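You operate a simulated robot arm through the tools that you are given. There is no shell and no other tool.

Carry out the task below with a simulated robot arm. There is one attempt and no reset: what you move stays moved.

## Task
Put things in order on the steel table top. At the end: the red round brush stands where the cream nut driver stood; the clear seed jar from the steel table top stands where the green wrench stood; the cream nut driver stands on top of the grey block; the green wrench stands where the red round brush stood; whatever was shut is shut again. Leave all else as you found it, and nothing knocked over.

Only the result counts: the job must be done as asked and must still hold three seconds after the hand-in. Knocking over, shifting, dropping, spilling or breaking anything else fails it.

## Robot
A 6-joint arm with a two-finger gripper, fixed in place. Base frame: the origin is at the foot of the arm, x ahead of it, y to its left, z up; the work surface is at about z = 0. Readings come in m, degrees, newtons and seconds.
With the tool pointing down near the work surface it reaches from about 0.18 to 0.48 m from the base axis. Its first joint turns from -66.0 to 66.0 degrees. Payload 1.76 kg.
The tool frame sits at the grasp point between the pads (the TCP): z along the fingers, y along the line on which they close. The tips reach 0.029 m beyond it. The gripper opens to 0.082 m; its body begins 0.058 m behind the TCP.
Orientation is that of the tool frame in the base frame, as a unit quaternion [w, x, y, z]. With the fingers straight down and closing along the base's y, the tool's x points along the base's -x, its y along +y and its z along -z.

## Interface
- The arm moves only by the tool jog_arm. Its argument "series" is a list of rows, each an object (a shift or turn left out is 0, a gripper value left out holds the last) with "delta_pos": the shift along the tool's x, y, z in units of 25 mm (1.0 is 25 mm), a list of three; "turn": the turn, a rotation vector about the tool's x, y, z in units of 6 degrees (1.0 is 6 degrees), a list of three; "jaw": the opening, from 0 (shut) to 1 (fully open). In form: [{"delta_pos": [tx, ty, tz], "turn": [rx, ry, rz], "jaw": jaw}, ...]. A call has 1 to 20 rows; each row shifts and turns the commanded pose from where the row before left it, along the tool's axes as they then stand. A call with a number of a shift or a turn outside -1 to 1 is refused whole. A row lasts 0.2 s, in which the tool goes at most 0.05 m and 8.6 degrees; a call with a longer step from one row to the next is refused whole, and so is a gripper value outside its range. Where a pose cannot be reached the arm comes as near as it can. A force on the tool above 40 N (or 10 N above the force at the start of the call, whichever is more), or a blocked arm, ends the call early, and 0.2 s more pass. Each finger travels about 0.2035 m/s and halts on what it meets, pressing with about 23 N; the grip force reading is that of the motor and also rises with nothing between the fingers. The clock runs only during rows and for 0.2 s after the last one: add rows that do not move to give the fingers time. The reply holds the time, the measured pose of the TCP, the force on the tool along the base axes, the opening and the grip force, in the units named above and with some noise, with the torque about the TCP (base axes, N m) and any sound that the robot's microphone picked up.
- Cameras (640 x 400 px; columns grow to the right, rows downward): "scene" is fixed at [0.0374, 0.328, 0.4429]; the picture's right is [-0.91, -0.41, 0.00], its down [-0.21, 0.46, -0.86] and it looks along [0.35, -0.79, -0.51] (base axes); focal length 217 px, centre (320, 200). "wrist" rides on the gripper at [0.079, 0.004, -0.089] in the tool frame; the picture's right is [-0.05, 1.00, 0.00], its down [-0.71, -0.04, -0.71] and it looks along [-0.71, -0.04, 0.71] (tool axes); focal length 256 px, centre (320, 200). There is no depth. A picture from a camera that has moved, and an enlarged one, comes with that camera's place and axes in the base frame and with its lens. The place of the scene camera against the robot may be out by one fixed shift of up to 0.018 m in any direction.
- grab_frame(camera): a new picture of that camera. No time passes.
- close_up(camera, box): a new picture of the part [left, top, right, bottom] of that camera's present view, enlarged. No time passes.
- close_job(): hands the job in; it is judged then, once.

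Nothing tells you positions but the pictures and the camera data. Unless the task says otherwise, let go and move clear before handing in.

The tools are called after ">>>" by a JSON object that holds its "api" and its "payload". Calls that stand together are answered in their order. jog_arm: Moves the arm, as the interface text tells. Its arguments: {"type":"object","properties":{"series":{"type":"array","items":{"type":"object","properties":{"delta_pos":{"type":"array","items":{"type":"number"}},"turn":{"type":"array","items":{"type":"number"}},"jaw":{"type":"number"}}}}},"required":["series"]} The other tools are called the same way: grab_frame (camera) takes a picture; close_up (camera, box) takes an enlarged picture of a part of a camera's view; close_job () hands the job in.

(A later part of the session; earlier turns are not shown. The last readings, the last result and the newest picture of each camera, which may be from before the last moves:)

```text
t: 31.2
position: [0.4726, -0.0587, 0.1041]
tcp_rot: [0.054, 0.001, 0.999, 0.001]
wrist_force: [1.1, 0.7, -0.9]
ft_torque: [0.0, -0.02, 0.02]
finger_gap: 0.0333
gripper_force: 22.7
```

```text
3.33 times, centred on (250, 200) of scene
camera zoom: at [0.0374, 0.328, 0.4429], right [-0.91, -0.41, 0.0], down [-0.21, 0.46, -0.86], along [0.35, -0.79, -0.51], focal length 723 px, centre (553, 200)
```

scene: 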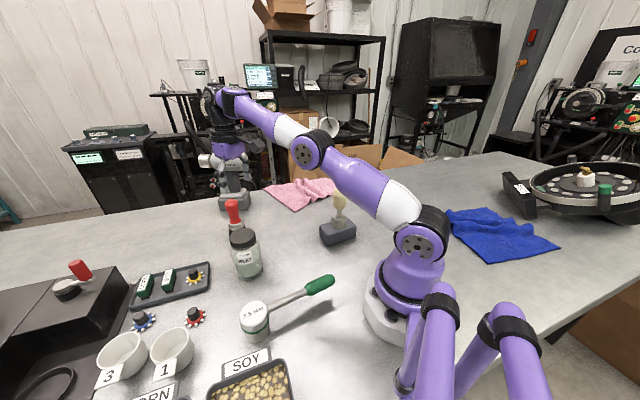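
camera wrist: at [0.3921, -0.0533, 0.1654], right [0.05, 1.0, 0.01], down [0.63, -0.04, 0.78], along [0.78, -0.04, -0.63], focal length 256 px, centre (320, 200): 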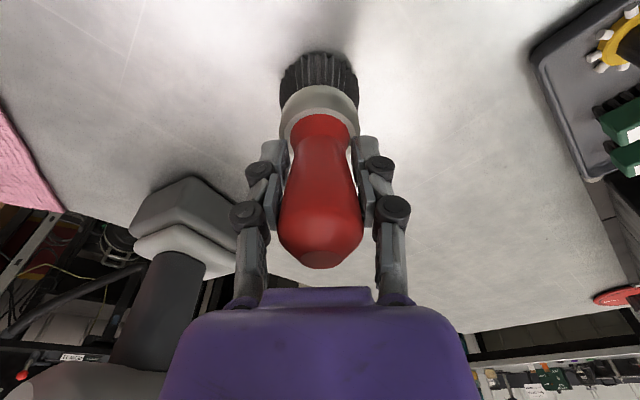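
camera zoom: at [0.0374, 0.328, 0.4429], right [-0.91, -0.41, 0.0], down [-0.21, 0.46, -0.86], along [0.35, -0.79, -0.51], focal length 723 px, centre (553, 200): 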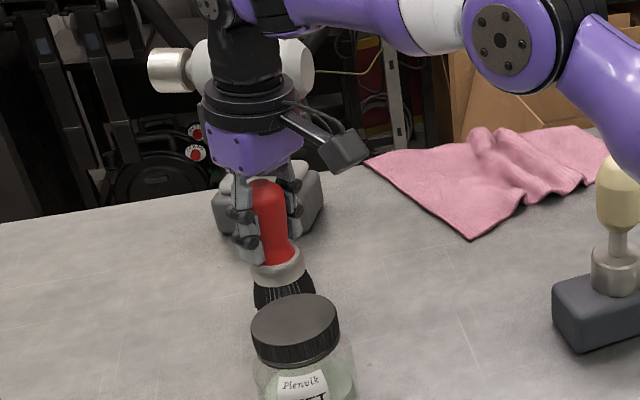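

The brush is off the table and hangs straight. I'll carry it, still tilted the same way, to above the driver's old spot.

>>> {"api": "jog_arm", "payload": {"series": [{"delta_pos": [0.726, -0.0665, -0.208]}, {"delta_pos": [0.726, -0.0665, -0.208]}, {"delta_pos": [0.726, -0.0665, -0.208]}, {"delta_pos": [0.726, -0.0665, -0.208]}, {"delta_pos": [0.726, -0.0665, -0.208]}, {"delta_pos": [0.726, -0.0665, -0.208]}, {"delta_pos": [0.726, -0.0665, -0.208]}, {"delta_pos": [0.726, -0.0665, -0.208]}, {}, {}]}}

>>> {"api": "close_up", "payload": {"camera": "scene", "box": [200, 150, 380, 270]}}

>>> {"api": "grab_frame", "payload": {"camera": "wrist"}}

```text
t: 33.4
position: [0.3242, -0.0709, 0.1284]
tcp_rot: [0.053, 0.0, 0.999, 0.0]
wrist_force: [1.0, 0.0, -1.7]
ft_torque: [0.0, -0.02, 0.01]
finger_gap: 0.0329
gripper_force: 22.5
```

```text
3.33 times, centred on (290, 210) of scene
camera zoom: at [0.0374, 0.328, 0.4429], right [-0.91, -0.41, 0.0], down [-0.21, 0.46, -0.86], along [0.35, -0.79, -0.51], focal length 723 px, centre (420, 167)
```

zoom: 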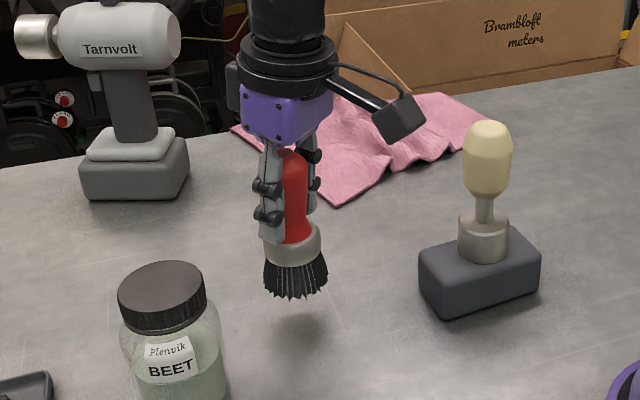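

```text
taken
camera wrist: at [0.2347, -0.0671, 0.2088], right [0.05, 1.0, 0.01], down [0.63, -0.04, 0.78], along [0.78, -0.04, -0.63], focal length 256 px, centre (320, 200)
```

wrist: 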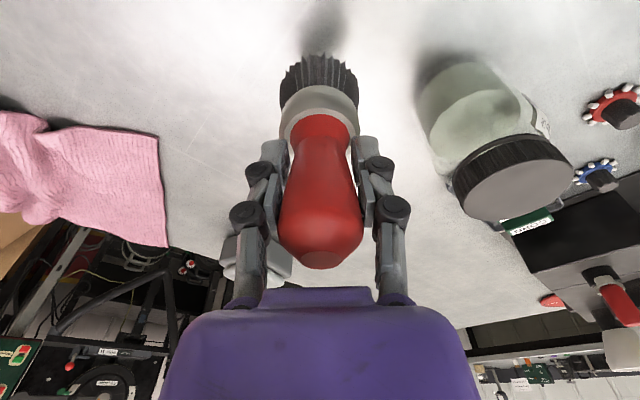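

The brush is right above the driver's old spot. I'll lower it to a few millimetres above the table.

>>> {"api": "jog_arm", "payload": {"series": [{"delta_pos": [0.057, -0.04, 0.53]}, {"delta_pos": [0.057, 0, 0.53]}, {"delta_pos": [0.057, 0, 0.53]}, {}, {}]}}

>>> {"api": "close_up", "payload": {"camera": "scene", "box": [230, 180, 350, 260]}}

```text
t: 34.6
position: [0.3227, -0.0714, 0.0865]
tcp_rot: [0.053, 0.0, 0.999, 0.001]
wrist_force: [0.7, 0.3, -0.7]
ft_torque: [-0.02, -0.01, -0.04]
finger_gap: 0.0332
gripper_force: 23.4
```

```text
5.00 times, centred on (290, 220) of scene
camera zoom: at [0.0374, 0.328, 0.4429], right [-0.91, -0.41, 0.0], down [-0.21, 0.46, -0.86], along [0.35, -0.79, -0.51], focal length 1085 px, centre (470, 100)
```

zoom: 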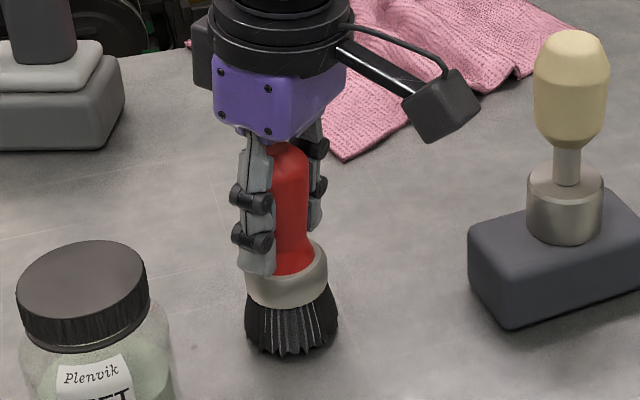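

The brush is about to touch down, within about 2 mm of the driver's old position. I'll correct 1.5 mm forward and lower the last bit.

>>> {"api": "jog_arm", "payload": {"series": [{"delta_pos": [-0.06, 0, 0.03]}, {"delta_pos": [0, 0, 0.06]}, {}]}}

```text
t: 35.4
position: [0.3252, -0.0719, 0.0872]
tcp_rot: [0.053, 0.0, 0.999, 0.0]
wrist_force: [0.8, -0.1, -1.0]
ft_torque: [0.04, -0.01, 0.02]
finger_gap: 0.033
gripper_force: 23.3
```

>>> {"api": "jog_arm", "payload": {"series": [{"delta_pos": [0, 0, 0.05]}, {}]}}

>>> {"api": "jog_arm", "payload": {"series": [{"delta_pos": [0, 0, 0.04]}, {}]}}

```text
t: 36.0
position: [0.3247, -0.0709, 0.0854]
tcp_rot: [0.053, 0.0, 0.999, 0.0]
wrist_force: [0.7, -0.2, -1.6]
ft_torque: [0.0, 0.0, 0.0]
finger_gap: 0.0329
gripper_force: 23.5
```

```text
t: 36.6
position: [0.3257, -0.0703, 0.0849]
tcp_rot: [0.054, 0.0, 0.999, 0.001]
wrist_force: [0.0, -0.6, -1.3]
ft_torque: [-0.01, 0.0, 0.07]
finger_gap: 0.0331
gripper_force: 22.8
```

>>> {"api": "jog_arm", "payload": {"series": [{"delta_pos": [0, 0, 0.04]}, {}]}}

>>> {"api": "close_up", "payload": {"camera": "scene", "box": [230, 180, 350, 260]}}

```text
t: 37.2
position: [0.326, -0.0721, 0.0836]
tcp_rot: [0.055, -0.001, 0.999, 0.0]
wrist_force: [-2.9, 2.7, 14.1]
ft_torque: [0.15, 0.21, 0.01]
finger_gap: 0.0332
gripper_force: 23.1
```

```text
5.00 times, centred on (290, 220) of scene
camera zoom: at [0.0373, 0.328, 0.4429], right [-0.91, -0.41, 0.0], down [-0.21, 0.46, -0.86], along [0.35, -0.79, -0.51], focal length 1085 px, centre (470, 100)
```

zoom: 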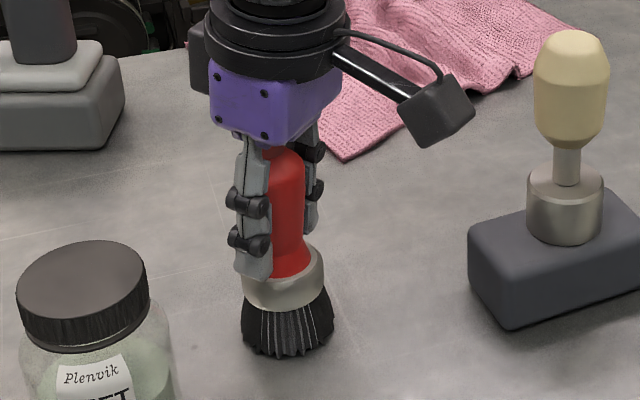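

Contact is confirmed and the base is on the driver's old spot. I'll ease off a little and open the jaw.

>>> {"api": "jog_arm", "payload": {"series": [{"delta_pos": [0, 0, -0.03]}, {}, {"jaw": 0.5}, {"jaw": 0.6}, {"jaw": 0.75}, {}, {}]}}

>>> {"api": "close_up", "payload": {"camera": "scene", "box": [230, 180, 350, 260]}}

>>> {"api": "grab_frame", "payload": {"camera": "wrist"}}

```text
t: 38.8
position: [0.3267, -0.0723, 0.0849]
tcp_rot: [0.053, 0.0, 0.999, 0.0]
wrist_force: [-1.0, -1.0, 0.2]
ft_torque: [0.02, -0.01, 0.01]
finger_gap: 0.0617
gripper_force: 0.1
```

```text
5.00 times, centred on (290, 220) of scene
camera zoom: at [0.0374, 0.328, 0.4429], right [-0.91, -0.41, 0.0], down [-0.21, 0.46, -0.86], along [0.35, -0.79, -0.51], focal length 1085 px, centre (470, 100)
```

zoom: 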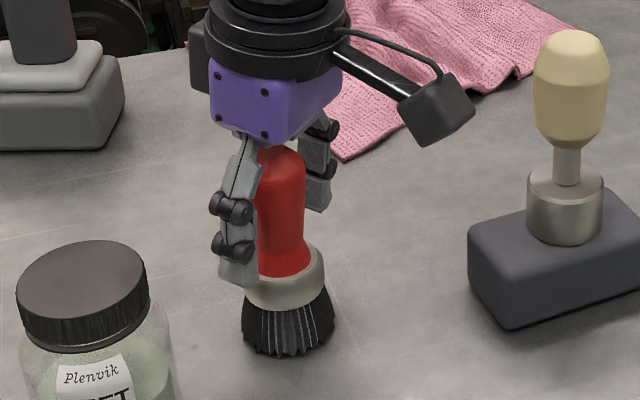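

```text
taken
camera wrist: at [0.2372, -0.0686, 0.1655], right [0.05, 1.0, 0.01], down [0.63, -0.04, 0.78], along [0.78, -0.04, -0.63], focal length 256 px, centre (320, 200)
```

wrist: 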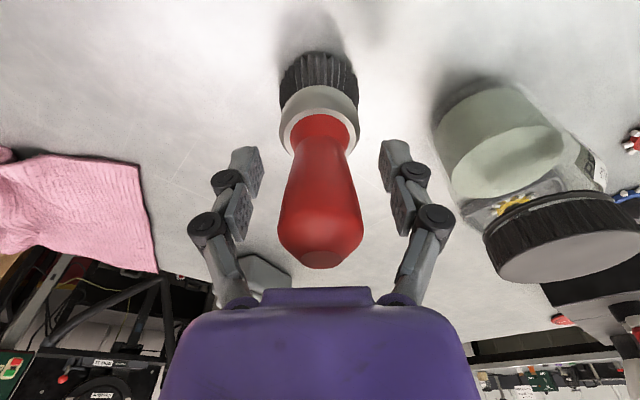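

The brush stands upright at the driver's old spot. I'll rise straight up, keeping the tilt, since I'll need the same outward tilt to set the wrench at the far brush spot.

>>> {"api": "jog_arm", "payload": {"series": [{"delta_pos": [-0.05, 0, -0.4], "jaw": 0.85}, {"delta_pos": [-0.096, 0, -0.895]}, {"delta_pos": [-0.096, 0, -0.895]}, {"delta_pos": [-0.096, 0, -0.895]}, {"delta_pos": [-0.096, 0, -0.895]}, {"delta_pos": [-0.04, 0, -0.4]}, {}]}}

>>> {"api": "grab_frame", "payload": {"camera": "scene"}}

```text
t: 40.4
position: [0.3254, -0.0712, 0.1937]
tcp_rot: [0.053, 0.0, 0.999, 0.001]
wrist_force: [0.4, -0.4, -0.3]
ft_torque: [0.0, -0.01, -0.02]
finger_gap: 0.0697
gripper_force: 0.1
```

```text
taken
```

scene: 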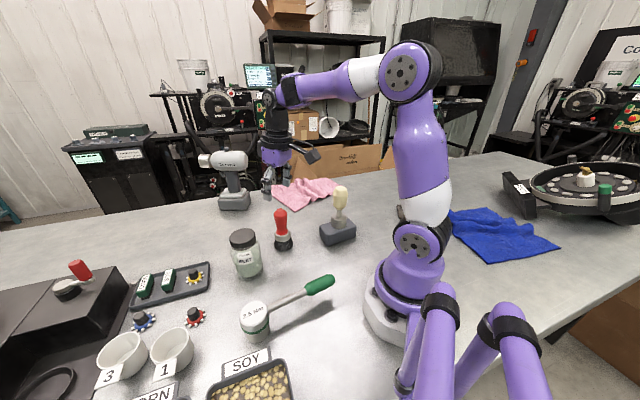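

The brush and driver look good. I'll yaw the tool 13.5° and move above the wrench head for a closer look.

>>> {"api": "jog_arm", "payload": {"series": [{"turn": [-0.08, 0, -0.746]}, {"turn": [-0.08, 0, -0.746]}, {"turn": [-0.08, 0, -0.746]}, {"delta_pos": [0.14, 0.948, -0.035]}, {"delta_pos": [0.14, 0.948, -0.035]}, {"delta_pos": [0.14, 0.948, -0.035]}, {"delta_pos": [0.14, 0.948, -0.035]}, {"delta_pos": [0.14, 0.948, -0.035]}, {"delta_pos": [0.14, 0.948, -0.035]}, {"delta_pos": [0.14, 0.948, -0.035]}, {"delta_pos": [0.14, 0.948, -0.035]}, {"delta_pos": [0.14, 0.948, -0.035]}, {"delta_pos": [0.14, 0.948, -0.035]}, {}, {}]}}

>>> {"api": "grab_frame", "payload": {"camera": "wrist"}}

>>> {"api": "close_up", "payload": {"camera": "wrist", "box": [200, 0, 440, 150]}}

>>> {"api": "grab_frame", "payload": {"camera": "scene"}}

```text
t: 43.6
position: [0.2354, 0.1507, 0.1988]
tcp_rot: [0.053, -0.117, 0.992, 0.007]
wrist_force: [-0.2, -0.2, 0.6]
ft_torque: [-0.01, 0.02, 0.03]
finger_gap: 0.0697
gripper_force: 0.0
```

```text
taken
camera wrist: at [0.1468, 0.134, 0.28], right [-0.18, 0.98, 0.01], down [0.62, 0.11, 0.78], along [0.76, 0.15, -0.63], focal length 256 px, centre (320, 200)
```

wrist: 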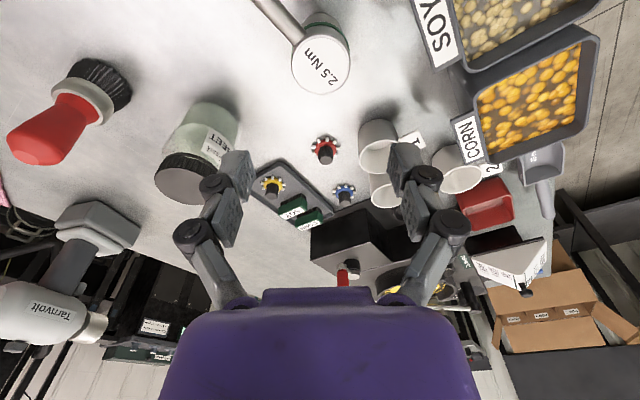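

```text
2.67 times, centred on (320, 75) of wrist
camera zoom: at [0.1468, 0.134, 0.28], right [-0.18, 0.98, 0.01], down [0.62, 0.11, 0.78], along [0.76, 0.15, -0.63], focal length 683 px, centre (320, 533)
```

zoom: 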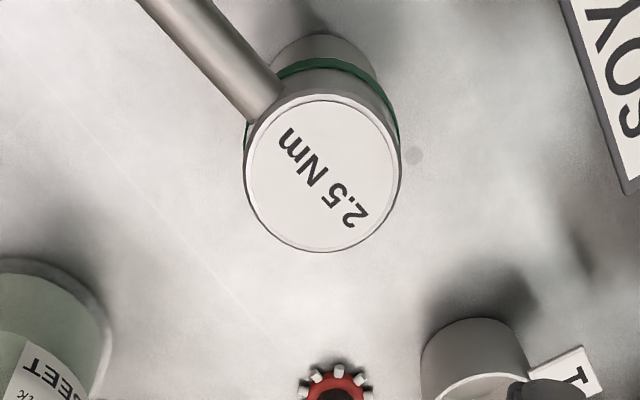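

```text
taken
```

scene: 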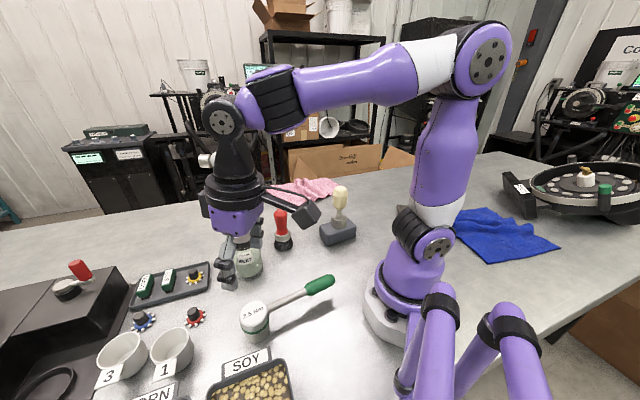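

The wrench head's centre is at about (0.240, 0.1535) with its top at z of about 0.058, and the handle leaves at roughly 235°. I'll descend partway, then check alignment.

>>> {"api": "jog_arm", "payload": {"series": [{"delta_pos": [0.037, 0.013, 0.8], "jaw": 0.95}, {"delta_pos": [0.037, 0.013, 0.8]}, {"delta_pos": [0.037, 0.013, 0.8]}, {"delta_pos": [0.037, 0.013, 0.8]}, {"delta_pos": [0.037, 0.013, 0.8]}, {}, {}]}}

>>> {"api": "grab_frame", "payload": {"camera": "wrist"}}

>>> {"api": "close_up", "payload": {"camera": "scene", "box": [190, 230, 340, 330]}}

```text
t: 45.2
position: [0.2412, 0.1531, 0.1002]
tcp_rot: [0.053, -0.118, 0.992, 0.008]
wrist_force: [0.7, 0.2, -0.8]
ft_torque: [0.0, -0.01, 0.03]
finger_gap: 0.0779
gripper_force: 0.0
```

```text
taken
camera wrist: at [0.1536, 0.1364, 0.1809], right [-0.18, 0.98, 0.01], down [0.62, 0.11, 0.78], along [0.76, 0.15, -0.63], focal length 256 px, centre (320, 200)
```

wrist: 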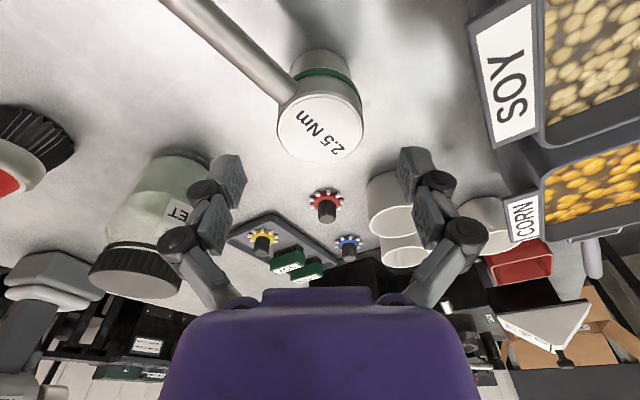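

```text
4.00 times, centred on (265, 280) of scene
camera zoom: at [0.0374, 0.328, 0.4429], right [-0.91, -0.41, 0.0], down [-0.21, 0.46, -0.86], along [0.35, -0.79, -0.51], focal length 868 px, centre (540, -120)
```

zoom: 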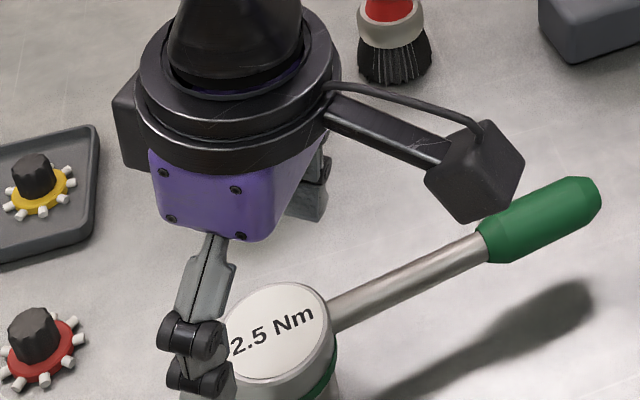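

The head is centred between the fingers and the camera stays well clear of the handle. I'll descend to z = 0.038.

>>> {"api": "jog_arm", "payload": {"series": [{"delta_pos": [0.066, 0, 0.6165]}, {"delta_pos": [0.066, 0, 0.6165]}, {"delta_pos": [0.066, 0, 0.6165]}, {"delta_pos": [0.066, 0, 0.6165]}, {}, {}]}}

>>> {"api": "grab_frame", "payload": {"camera": "wrist"}}

>>> {"api": "close_up", "payload": {"camera": "scene", "box": [190, 250, 340, 350]}}

```text
t: 46.6
position: [0.2405, 0.1527, 0.0384]
tcp_rot: [0.052, -0.118, 0.992, 0.007]
wrist_force: [-0.8, 0.3, -0.2]
ft_torque: [-0.02, 0.01, 0.0]
finger_gap: 0.078
gripper_force: 0.1
```

```text
taken
camera wrist: at [0.1537, 0.1353, 0.1188], right [-0.18, 0.98, 0.01], down [0.62, 0.11, 0.78], along [0.76, 0.15, -0.63], focal length 256 px, centre (320, 200)
```

wrist: 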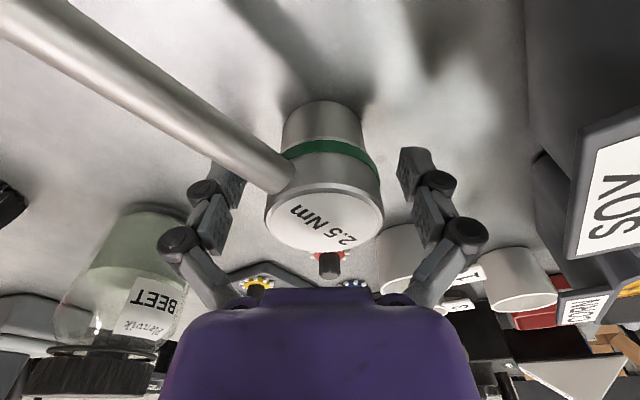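

```text
4.00 times, centred on (265, 300) of scene
camera zoom: at [0.0374, 0.328, 0.4429], right [-0.91, -0.41, 0.0], down [-0.21, 0.46, -0.86], along [0.35, -0.79, -0.51], focal length 868 px, centre (540, -200)
```

zoom: 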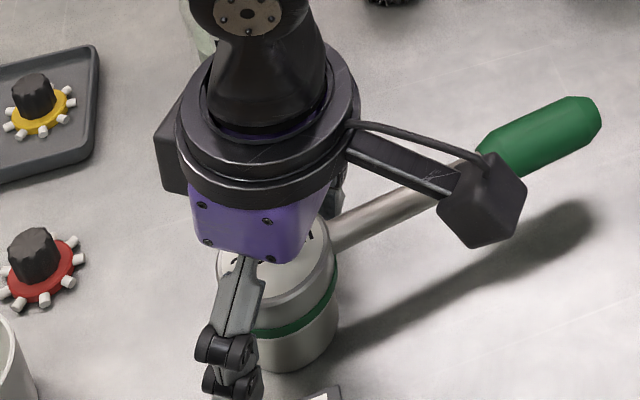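

The fingers straddle the head on both sides, clear of the handle rod. I'll close on the head.

>>> {"api": "jog_arm", "payload": {"series": [{"jaw": 0.75}, {"jaw": 0.65}, {"jaw": 0.5}, {"jaw": 0.2}, {"jaw": 0}, {}, {}]}}

>>> {"api": "grab_frame", "payload": {"camera": "wrist"}}

>>> {"api": "close_up", "payload": {"camera": "scene", "box": [190, 250, 340, 350]}}

```text
t: 48.2
position: [0.2416, 0.1535, 0.0386]
tcp_rot: [0.054, -0.119, 0.991, 0.007]
wrist_force: [-1.5, 3.9, 8.5]
ft_torque: [0.05, -0.05, -0.02]
finger_gap: 0.0487
gripper_force: 23.0
```

```text
taken
camera wrist: at [0.1538, 0.1355, 0.119], right [-0.18, 0.98, 0.01], down [0.62, 0.11, 0.78], along [0.76, 0.15, -0.63], focal length 256 px, centre (320, 200)
```

wrist: 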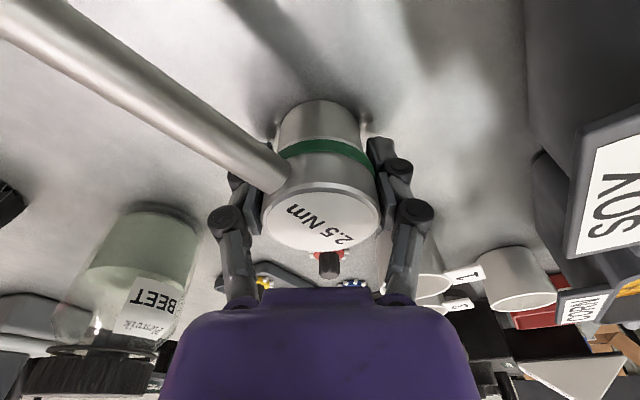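

```text
4.00 times, centred on (265, 300) of scene
camera zoom: at [0.0374, 0.328, 0.4429], right [-0.91, -0.41, 0.0], down [-0.21, 0.46, -0.86], along [0.35, -0.79, -0.51], focal length 868 px, centre (540, -200)
```

zoom: 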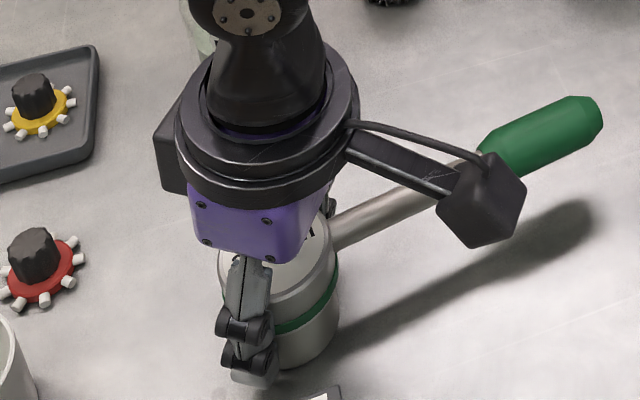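

The head is gripped at 48.7 mm. I'll lift a little and check that the wrench doesn't swing or slip.

>>> {"api": "jog_arm", "payload": {"series": [{"delta_pos": [-0.02, 0, -0.2]}, {"delta_pos": [-0.0425, 0, -0.398]}, {"delta_pos": [-0.0425, 0, -0.398]}, {}]}}

>>> {"api": "grab_frame", "payload": {"camera": "wrist"}}

>>> {"api": "close_up", "payload": {"camera": "scene", "box": [190, 230, 370, 350]}}

```text
t: 49.2
position: [0.2427, 0.1533, 0.0638]
tcp_rot: [0.053, -0.118, 0.992, 0.006]
wrist_force: [0.2, 0.3, -5.3]
ft_torque: [0.02, 0.0, -0.01]
finger_gap: 0.0486
gripper_force: 23.2
```

```text
taken
camera wrist: at [0.1545, 0.136, 0.1443], right [-0.18, 0.98, 0.01], down [0.62, 0.11, 0.78], along [0.76, 0.15, -0.63], focal length 256 px, centre (320, 200)
```

wrist: 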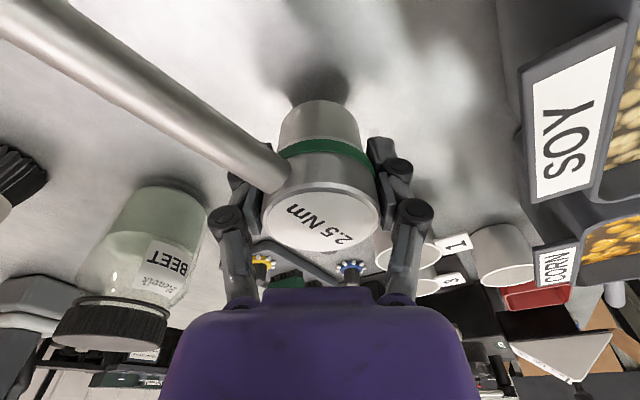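

```text
3.33 times, centred on (280, 290) of scene
camera zoom: at [0.0374, 0.328, 0.4429], right [-0.91, -0.41, 0.0], down [-0.21, 0.46, -0.86], along [0.35, -0.79, -0.51], focal length 723 px, centre (453, -100)
```

zoom: 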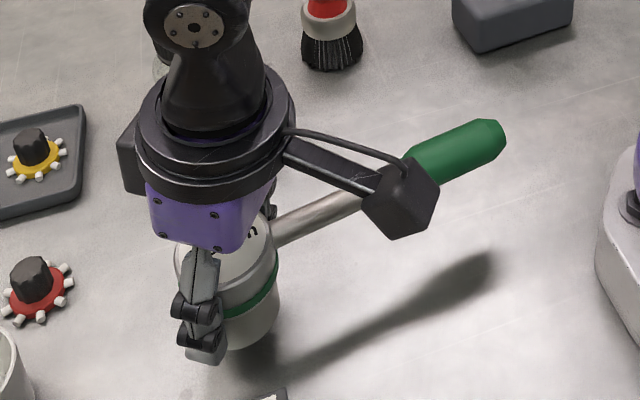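

The wrench lifts cleanly with almost no torque about the grip. I'll raise it to z = 0.2, carry it out over the middle and rotate it so the handle will clear the brush at the far spot.

>>> {"api": "jog_arm", "payload": {"series": [{"delta_pos": [-0.0964, 0, -0.9015]}, {"delta_pos": [-0.0964, 0, -0.9015]}, {"delta_pos": [-0.0964, 0, -0.9015]}, {"delta_pos": [-0.0964, 0, -0.9015]}, {"delta_pos": [-0.0964, 0, -0.9015]}, {"delta_pos": [-0.0964, 0, -0.9015]}, {}]}}

>>> {"api": "jog_arm", "payload": {"series": [{"delta_pos": [-0.595, -0.85, 0.0637]}, {"delta_pos": [-0.595, -0.85, 0.0637]}, {"delta_pos": [-0.595, -0.85, 0.0637]}, {"delta_pos": [-0.595, -0.85, 0.0637]}, {"delta_pos": [-0.595, -0.85, 0.0637]}, {"delta_pos": [-0.595, -0.85, 0.0637]}, {}, {"turn": [0.091, 0, 0.849]}, {"turn": [0.091, 0, 0.849]}, {"turn": [0.091, 0, 0.849]}, {"turn": [0.091, 0, 0.849]}, {}, {}]}}

>>> {"api": "grab_frame", "payload": {"camera": "scene"}}

>>> {"api": "grab_frame", "payload": {"camera": "wrist"}}

```text
t: 50.8
position: [0.2405, 0.1525, 0.1992]
tcp_rot: [0.052, -0.118, 0.992, 0.007]
wrist_force: [-0.5, 0.3, -4.7]
ft_torque: [0.06, -0.03, 0.0]
finger_gap: 0.0487
gripper_force: 23.1
```

```text
t: 53.6
position: [0.3576, 0.0521, 0.1997]
tcp_rot: [0.053, 0.061, 0.997, -0.003]
wrist_force: [0.5, 0.4, -5.5]
ft_torque: [0.0, -0.03, 0.0]
finger_gap: 0.0486
gripper_force: 22.5
```

```text
taken
```

scene: 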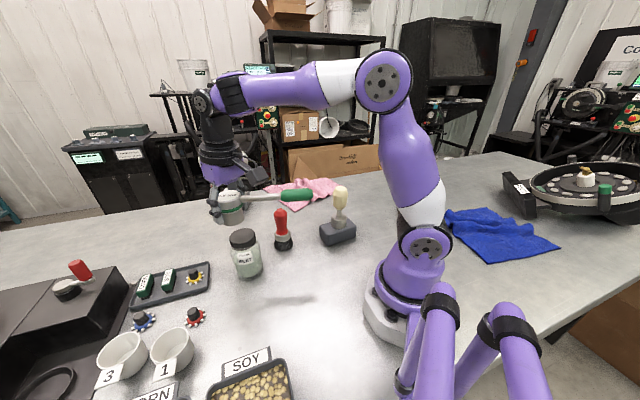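

```text
taken
camera wrist: at [0.2696, 0.0657, 0.2797], right [0.17, 0.98, 0.01], down [0.62, -0.11, 0.78], along [0.77, -0.13, -0.63], focal length 256 px, centre (320, 200)
```

wrist: 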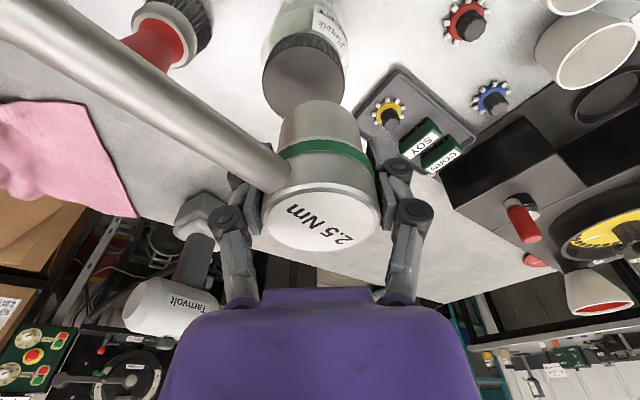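

The wrench hangs steady with the handle now at about 214°. I'll carry it out toward the brush's old spot and begin lowering.

>>> {"api": "jog_arm", "payload": {"series": [{"delta_pos": [-0.753, -0.762, 0.081]}, {"delta_pos": [-0.753, -0.762, 0.081]}, {"delta_pos": [-0.753, -0.762, 0.081]}, {"delta_pos": [-0.753, -0.762, 0.081]}, {"delta_pos": [-0.753, -0.762, 0.081]}, {"delta_pos": [0.085, 0, 0.795]}, {"delta_pos": [0.085, 0, 0.795]}, {}, {}]}}

>>> {"api": "grab_frame", "payload": {"camera": "scene"}}

>>> {"api": "grab_frame", "payload": {"camera": "wrist"}}

```text
t: 55.6
position: [0.441, -0.0555, 0.1588]
tcp_rot: [0.053, 0.06, 0.997, -0.002]
wrist_force: [0.7, 0.3, -5.2]
ft_torque: [0.03, -0.03, 0.02]
finger_gap: 0.0486
gripper_force: 23.1
```

```text
taken
```

scene: 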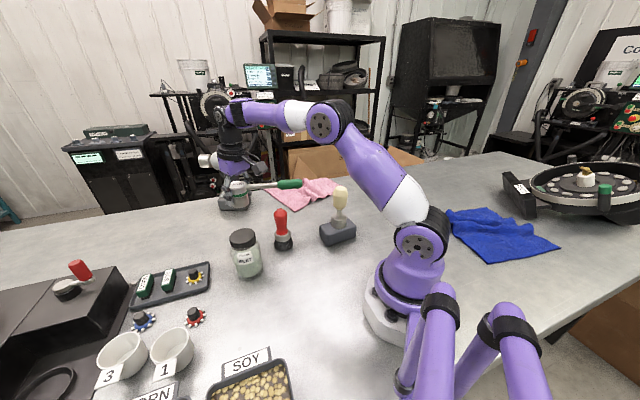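

```text
taken
camera wrist: at [0.3529, -0.04, 0.2399], right [0.17, 0.98, 0.01], down [0.62, -0.11, 0.78], along [0.77, -0.13, -0.63], focal length 256 px, centre (320, 200)
```

wrist: 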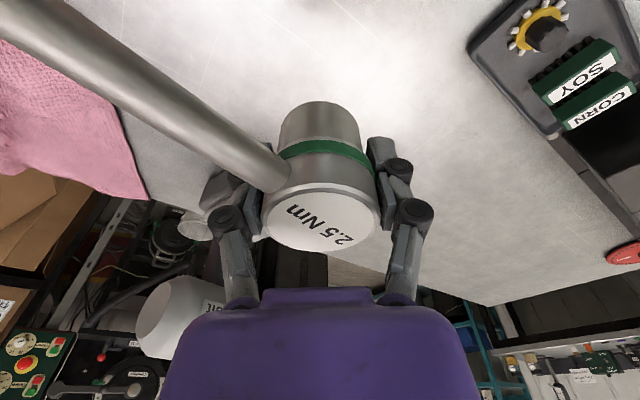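

>>> {"api": "jog_arm", "payload": {"series": [{"delta_pos": [-0.209, 0.014, 0.679]}, {"delta_pos": [-0.209, 0.014, 0.679]}, {"delta_pos": [-0.209, 0.014, 0.679]}, {"delta_pos": [-0.323, 0.028, 0.638]}, {"delta_pos": [-0.323, 0.028, 0.638]}, {}, {}]}}

>>> {"api": "close_up", "payload": {"camera": "scene", "box": [190, 150, 370, 270]}}

>>> {"api": "grab_frame", "payload": {"camera": "wrist"}}

```text
t: 57.2
position: [0.4826, -0.0568, 0.0795]
tcp_rot: [0.054, 0.061, 0.997, -0.002]
wrist_force: [0.1, -0.4, -5.6]
ft_torque: [0.03, -0.03, 0.01]
finger_gap: 0.0484
gripper_force: 22.7
```

```text
3.33 times, centred on (280, 210) of scene
camera zoom: at [0.0374, 0.328, 0.4429], right [-0.91, -0.41, 0.0], down [-0.21, 0.46, -0.86], along [0.35, -0.79, -0.51], focal length 723 px, centre (453, 167)
```

zoom: 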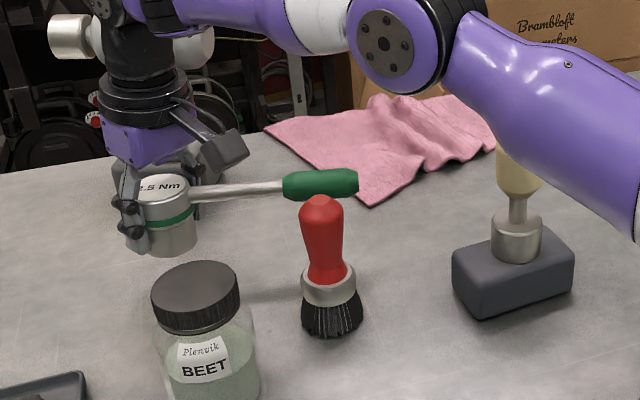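

```text
taken
camera wrist: at [0.3942, -0.043, 0.1607], right [0.17, 0.98, 0.01], down [0.62, -0.11, 0.78], along [0.77, -0.13, -0.63], focal length 256 px, centre (320, 200)
```

wrist: 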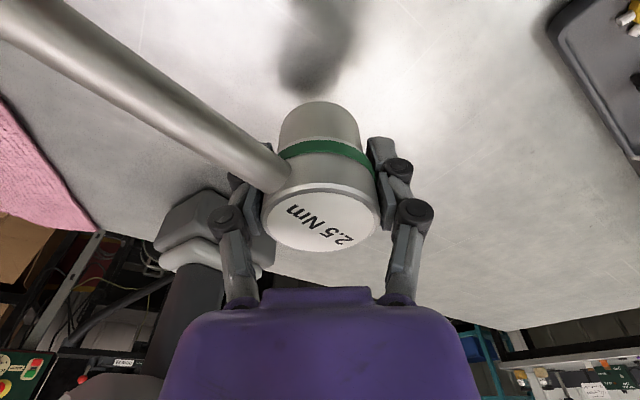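

The wrench is over the brush's old spot, its handle passing well behind the brush. I'll lower it to just above the table.

>>> {"api": "jog_arm", "payload": {"series": [{"delta_pos": [0.053, 0, 0.497]}, {"delta_pos": [0.053, 0, 0.497]}, {"delta_pos": [0.053, 0, 0.497]}, {}, {}]}}

>>> {"api": "close_up", "payload": {"camera": "scene", "box": [190, 150, 370, 270]}}

>>> {"api": "grab_frame", "payload": {"camera": "wrist"}}

```text
t: 58.4
position: [0.4835, -0.057, 0.0434]
tcp_rot: [0.053, 0.06, 0.997, -0.002]
wrist_force: [1.2, 0.0, -5.4]
ft_torque: [0.03, -0.05, 0.01]
finger_gap: 0.0486
gripper_force: 23.1
```

```text
3.33 times, centred on (280, 210) of scene
camera zoom: at [0.0374, 0.328, 0.4429], right [-0.91, -0.41, 0.0], down [-0.21, 0.46, -0.86], along [0.35, -0.79, -0.51], focal length 723 px, centre (453, 167)
```

zoom: 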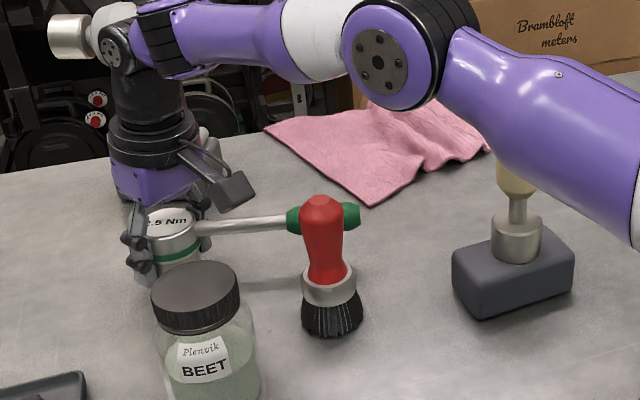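

```text
taken
camera wrist: at [0.3949, -0.0424, 0.1247], right [0.17, 0.98, 0.01], down [0.62, -0.11, 0.78], along [0.77, -0.13, -0.63], focal length 256 px, centre (320, 200)
```

wrist: 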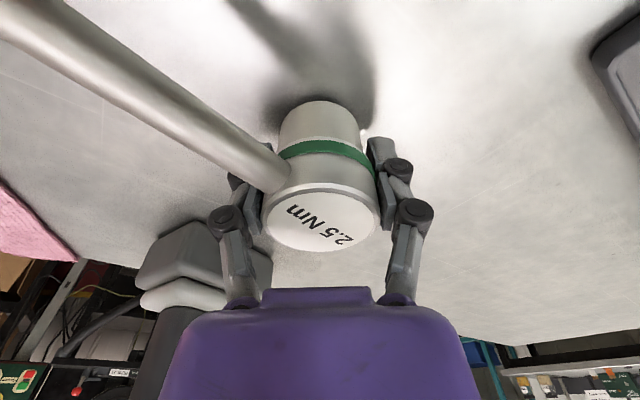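

The wrench hovers about 5 mm above the table. I'll lower it the last bit in small steps.

>>> {"api": "jog_arm", "payload": {"series": [{"delta_pos": [0.013, -0.03, 0.119]}, {}]}}

>>> {"api": "jog_arm", "payload": {"series": [{"delta_pos": [0.005, 0, 0.05]}, {}]}}

```text
t: 59.0
position: [0.4816, -0.0578, 0.0392]
tcp_rot: [0.053, 0.06, 0.997, -0.002]
wrist_force: [0.0, -0.1, -5.1]
ft_torque: [0.07, -0.03, -0.03]
finger_gap: 0.0488
gripper_force: 22.9
```

```text
t: 59.6
position: [0.4814, -0.0583, 0.0388]
tcp_rot: [0.053, 0.06, 0.997, -0.002]
wrist_force: [-0.2, 0.2, -5.1]
ft_torque: [0.03, -0.02, -0.02]
finger_gap: 0.0485
gripper_force: 23.2
```

>>> {"api": "jog_arm", "payload": {"series": [{"delta_pos": [0.004, 0, 0.04]}, {}]}}

>>> {"api": "jog_arm", "payload": {"series": [{"delta_pos": [0.003, 0, 0.03]}, {}]}}

```text
t: 60.2
position: [0.4824, -0.0589, 0.0389]
tcp_rot: [0.055, 0.06, 0.997, -0.002]
wrist_force: [-1.3, 2.4, 3.4]
ft_torque: [0.01, 0.11, -0.03]
finger_gap: 0.0486
gripper_force: 22.9
```

```text
t: 60.8
position: [0.4822, -0.0601, 0.037]
tcp_rot: [0.054, 0.061, 0.997, -0.003]
wrist_force: [2.6, -4.5, 5.9]
ft_torque: [0.23, 0.14, 0.01]
finger_gap: 0.0495
gripper_force: 23.2
```

The table now takes the wrench's weight. I'll ease off slightly, take a look, then open the jaw.

>>> {"api": "jog_arm", "payload": {"series": [{"delta_pos": [-0.003, 0, -0.03]}, {}]}}

>>> {"api": "close_up", "payload": {"camera": "scene", "box": [190, 170, 310, 250]}}

>>> {"api": "grab_frame", "payload": {"camera": "wrist"}}

```text
t: 61.4
position: [0.4815, -0.0593, 0.0376]
tcp_rot: [0.055, 0.06, 0.997, -0.002]
wrist_force: [2.4, -6.0, 11.3]
ft_torque: [-0.06, -0.2, -0.07]
finger_gap: 0.0494
gripper_force: 22.8
```

```text
5.00 times, centred on (250, 210) of scene
camera zoom: at [0.0374, 0.328, 0.4429], right [-0.91, -0.41, 0.0], down [-0.21, 0.46, -0.86], along [0.35, -0.79, -0.51], focal length 1085 px, centre (670, 150)
```

zoom: 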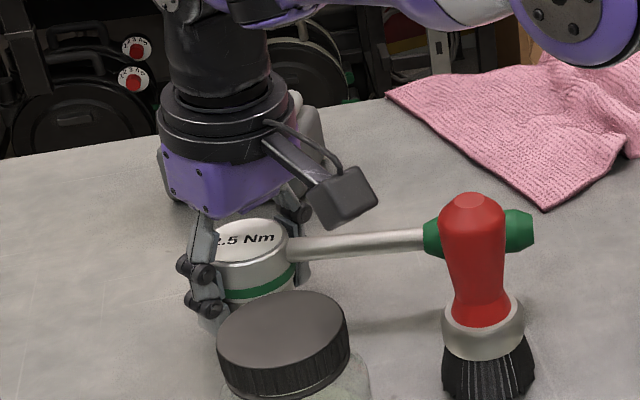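

```text
taken
camera wrist: at [0.394, -0.0439, 0.118], right [0.17, 0.98, 0.01], down [0.62, -0.11, 0.78], along [0.77, -0.13, -0.63], focal length 256 px, centre (320, 200)
```

wrist: 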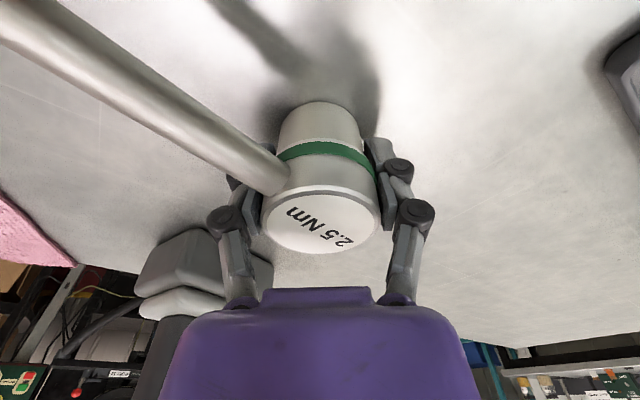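

>>> {"api": "jog_arm", "payload": {"series": [{"delta_pos": [-0.003, 0, -0.02]}, {"jaw": 0.63}, {"jaw": 0.68}, {"jaw": 0.75}, {"jaw": 0.85}, {}, {}]}}

>>> {"api": "close_up", "payload": {"camera": "scene", "box": [190, 170, 310, 250]}}

>>> {"api": "grab_frame", "payload": {"camera": "wrist"}}

```text
t: 63.0
position: [0.4819, -0.0589, 0.0371]
tcp_rot: [0.053, 0.059, 0.997, -0.003]
wrist_force: [0.3, -0.3, -0.3]
ft_torque: [0.0, -0.02, 0.0]
finger_gap: 0.0696
gripper_force: 0.0
```

```text
5.00 times, centred on (250, 210) of scene
camera zoom: at [0.0374, 0.328, 0.4429], right [-0.91, -0.41, 0.0], down [-0.21, 0.46, -0.86], along [0.35, -0.79, -0.51], focal length 1085 px, centre (670, 150)
```

zoom: 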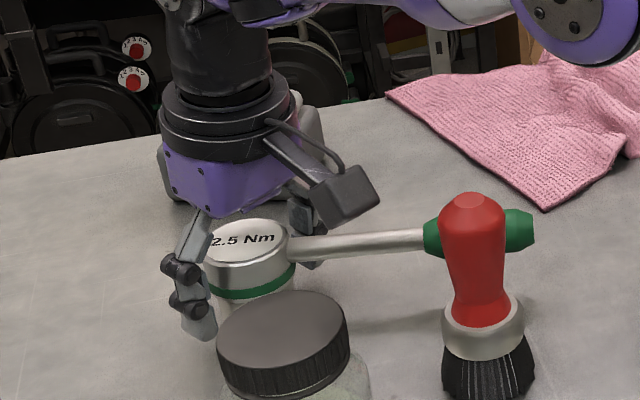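

```text
taken
camera wrist: at [0.3935, -0.0448, 0.1183], right [0.17, 0.98, 0.01], down [0.62, -0.11, 0.78], along [0.77, -0.13, -0.63], focal length 256 px, centre (320, 200)
```

wrist: 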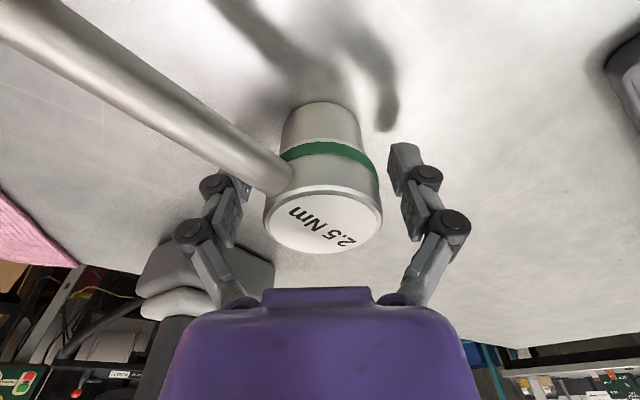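

The wrench stands free at the brush's old spot. I'll rise straight up so the fingers clear the head and handle.

>>> {"api": "jog_arm", "payload": {"series": [{"delta_pos": [-0.043, 0, -0.398]}, {"delta_pos": [-0.085, 0, -0.795]}, {"delta_pos": [-0.085, 0, -0.795]}, {"delta_pos": [-0.043, 0, -0.398]}, {}, {}]}}

>>> {"api": "grab_frame", "payload": {"camera": "wrist"}}

>>> {"api": "close_up", "payload": {"camera": "scene", "box": [190, 150, 370, 270]}}

```text
t: 64.4
position: [0.4813, -0.059, 0.0974]
tcp_rot: [0.053, 0.061, 0.997, -0.003]
wrist_force: [-0.4, -0.2, -0.8]
ft_torque: [-0.04, 0.03, 0.04]
finger_gap: 0.0698
gripper_force: 0.0
```

```text
taken
camera wrist: at [0.3941, -0.0447, 0.1786], right [0.17, 0.98, 0.01], down [0.62, -0.11, 0.78], along [0.77, -0.13, -0.63], focal length 256 px, centre (320, 200)
```

wrist: 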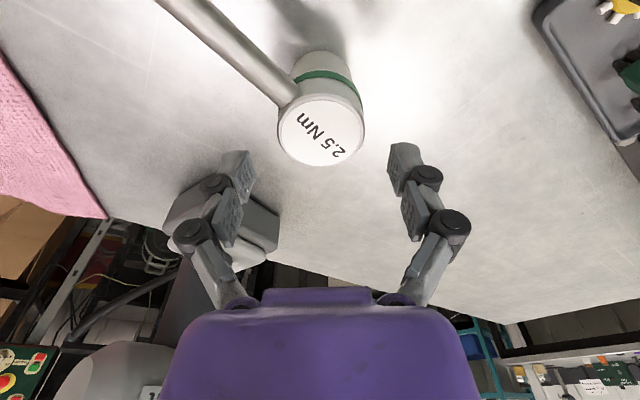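

```text
3.33 times, centred on (280, 210) of scene
camera zoom: at [0.0374, 0.328, 0.4429], right [-0.91, -0.41, 0.0], down [-0.21, 0.46, -0.86], along [0.35, -0.79, -0.51], focal length 723 px, centre (453, 167)
```

zoom: 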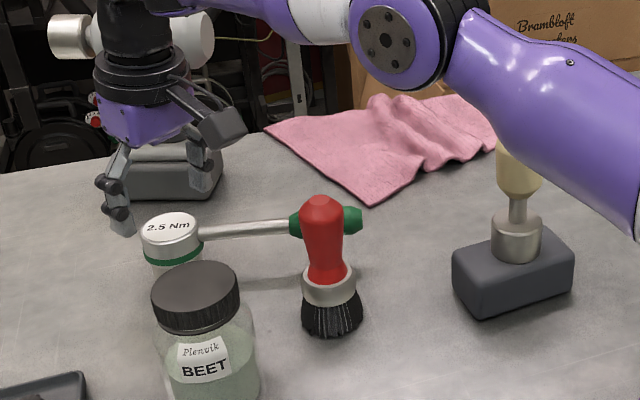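

The fingers are clear of the wrench. I'll rise and back away, remove the tilt, and then look at the jar.

>>> {"api": "jog_arm", "payload": {"series": [{"delta_pos": [0.134, -0.025, -0.618]}, {"delta_pos": [0.134, -0.025, -0.618]}, {"delta_pos": [0.31, -0.049, -0.838]}, {"delta_pos": [0.31, -0.049, -0.838]}, {"delta_pos": [0.31, -0.049, -0.838]}, {}, {}]}}

>>> {"api": "grab_frame", "payload": {"camera": "scene"}}

```text
t: 66.0
position: [0.4401, -0.0609, 0.1863]
tcp_rot: [0.053, 0.06, 0.997, -0.003]
wrist_force: [0.4, -0.8, 0.5]
ft_torque: [-0.02, -0.01, -0.02]
finger_gap: 0.0696
gripper_force: 0.0
```

```text
taken
```

scene: 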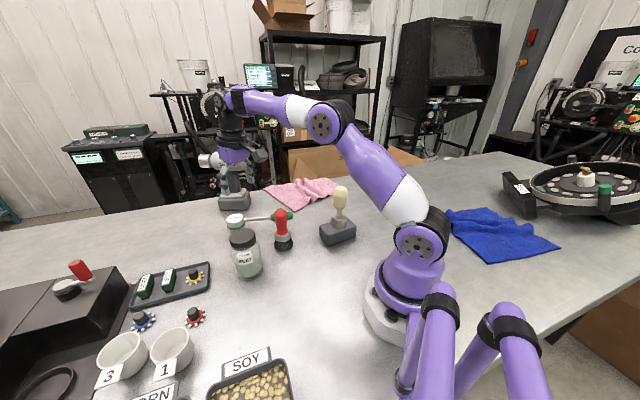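

>>> {"api": "jog_arm", "payload": {"series": [{"delta_pos": [0.884, 0.393, -0.245]}, {"delta_pos": [0.884, 0.393, -0.245]}, {"delta_pos": [0.884, 0.393, -0.245]}, {"delta_pos": [0.884, 0.393, -0.245]}, {"delta_pos": [0.884, 0.393, -0.245]}, {"delta_pos": [0.884, 0.393, -0.245]}, {"delta_pos": [0.884, 0.393, -0.245]}, {"delta_pos": [0.884, 0.393, -0.245]}, {"turn": [0, 0.506, 0]}, {"turn": [0, 0.506, 0]}, {}, {}]}}

>>> {"api": "grab_frame", "payload": {"camera": "wrist"}}

>>> {"api": "close_up", "payload": {"camera": "wrist", "box": [240, 30, 480, 180]}}

```text
t: 68.6
position: [0.2717, 0.0392, 0.2161]
tcp_rot: [0.0, 0.06, 0.998, 0.0]
wrist_force: [-0.7, -0.2, 0.2]
ft_torque: [-0.03, 0.0, -0.03]
finger_gap: 0.0698
gripper_force: 0.0
```

```text
taken
camera wrist: at [0.1925, 0.0529, 0.3061], right [0.17, 0.98, 0.0], down [0.7, -0.12, 0.71], along [0.7, -0.12, -0.71], focal length 256 px, centre (320, 200)
```

wrist: 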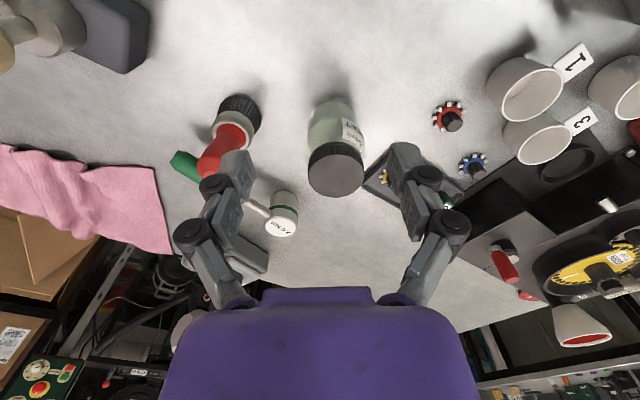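

```text
2.67 times, centred on (360, 105) of wrist
camera zoom: at [0.1925, 0.0529, 0.3061], right [0.17, 0.98, 0.0], down [0.7, -0.12, 0.71], along [0.7, -0.12, -0.71], focal length 683 px, centre (213, 453)
```

zoom: 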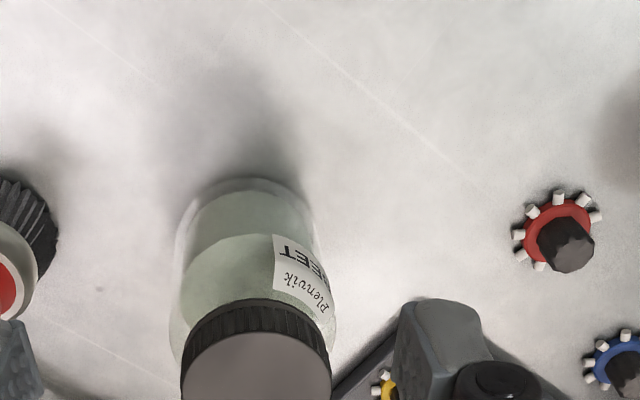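

The jar is wider than I first thought, so its diameter must be measured before choosing the grip. I'll zoom in on it from both cameras.

>>> {"api": "close_up", "payload": {"camera": "wrist", "box": [280, 80, 400, 205]}}

>>> {"api": "close_up", "payload": {"camera": "scene", "box": [205, 215, 295, 290]}}

```text
3.20 times, centred on (340, 142) of wrist
camera zoom: at [0.1925, 0.0529, 0.3061], right [0.17, 0.98, 0.0], down [0.7, -0.12, 0.71], along [0.7, -0.12, -0.71], focal length 819 px, centre (256, 384)
```

zoom: 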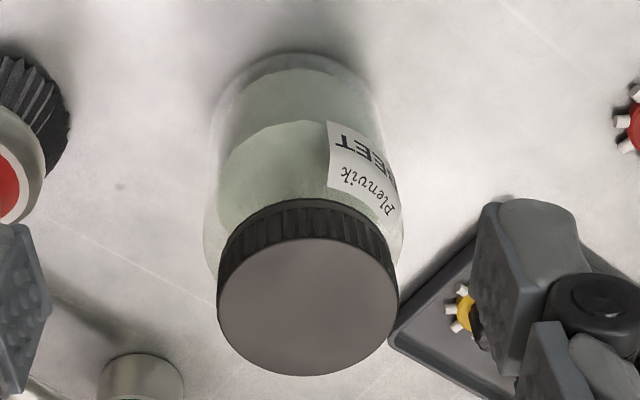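

```text
5.33 times, centred on (250, 252) of scene
camera zoom: at [0.0374, 0.328, 0.4429], right [-0.91, -0.41, 0.0], down [-0.21, 0.46, -0.86], along [0.35, -0.79, -0.51], focal length 1157 px, centre (693, -80)
```

zoom: 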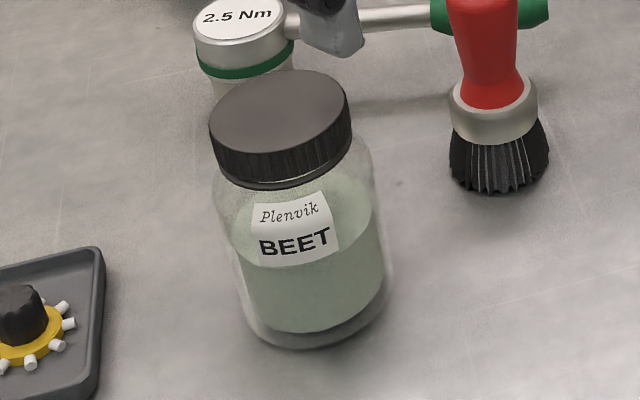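

The jar's body is about 68 mm wide, its lid about 56 mm, and its top is at about z = 0.11; it stands near (0.355, 0.041). I'll open the jaw fully, set the yaw, and move above it for a check.

>>> {"api": "jog_arm", "payload": {"series": [{"turn": [0, 0, -0.75], "jaw": 1.0}, {"turn": [0, 0, -0.75]}, {"turn": [0, 0, -0.75]}, {"delta_pos": [-0.835, -0.077, 0.36]}, {"delta_pos": [-0.835, -0.077, 0.36]}, {"delta_pos": [-0.835, -0.077, 0.36]}, {"delta_pos": [-0.835, -0.077, 0.36]}, {}, {}]}}

>>> {"api": "grab_frame", "payload": {"camera": "wrist"}}

>>> {"api": "close_up", "payload": {"camera": "wrist", "box": [220, 0, 420, 170]}}

>>> {"api": "close_up", "payload": {"camera": "scene", "box": [170, 150, 350, 290]}}

```text
t: 70.6
position: [0.3571, 0.0435, 0.1813]
tcp_rot: [0.0, -0.058, 0.998, 0.0]
wrist_force: [0.6, -1.0, 0.4]
ft_torque: [0.01, -0.01, 0.02]
finger_gap: 0.0818
gripper_force: 0.1
```

```text
taken
camera wrist: at [0.2758, 0.0391, 0.2713], right [-0.06, 1.0, 0.0], down [0.71, 0.04, 0.71], along [0.71, 0.04, -0.71], focal length 256 px, centre (320, 200)
```

wrist: 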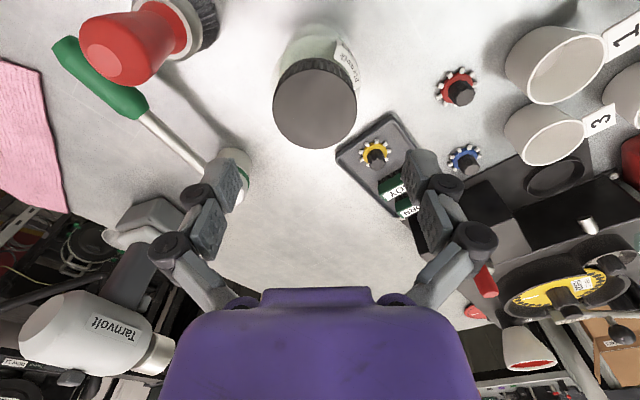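

```text
2.35 times, centred on (320, 85) of wrist
camera zoom: at [0.2758, 0.0391, 0.2713], right [-0.06, 1.0, 0.0], down [0.71, 0.04, 0.71], along [0.71, 0.04, -0.71], focal length 602 px, centre (320, 471)
```

zoom: 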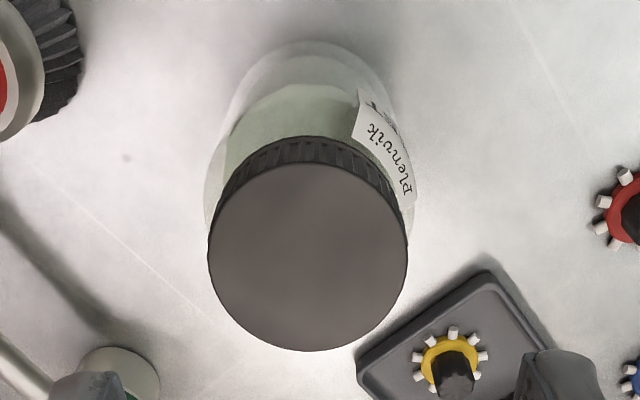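

```text
2.86 times, centred on (260, 220) of scene
camera zoom: at [0.0374, 0.328, 0.4429], right [-0.91, -0.41, 0.0], down [-0.21, 0.46, -0.86], along [0.35, -0.79, -0.51], focal length 620 px, centre (491, 143)
```

zoom: 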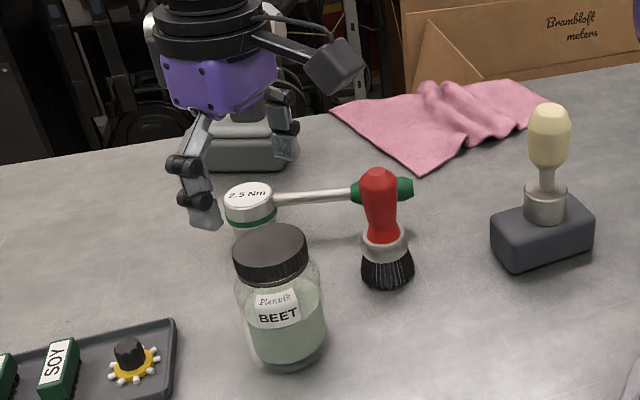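

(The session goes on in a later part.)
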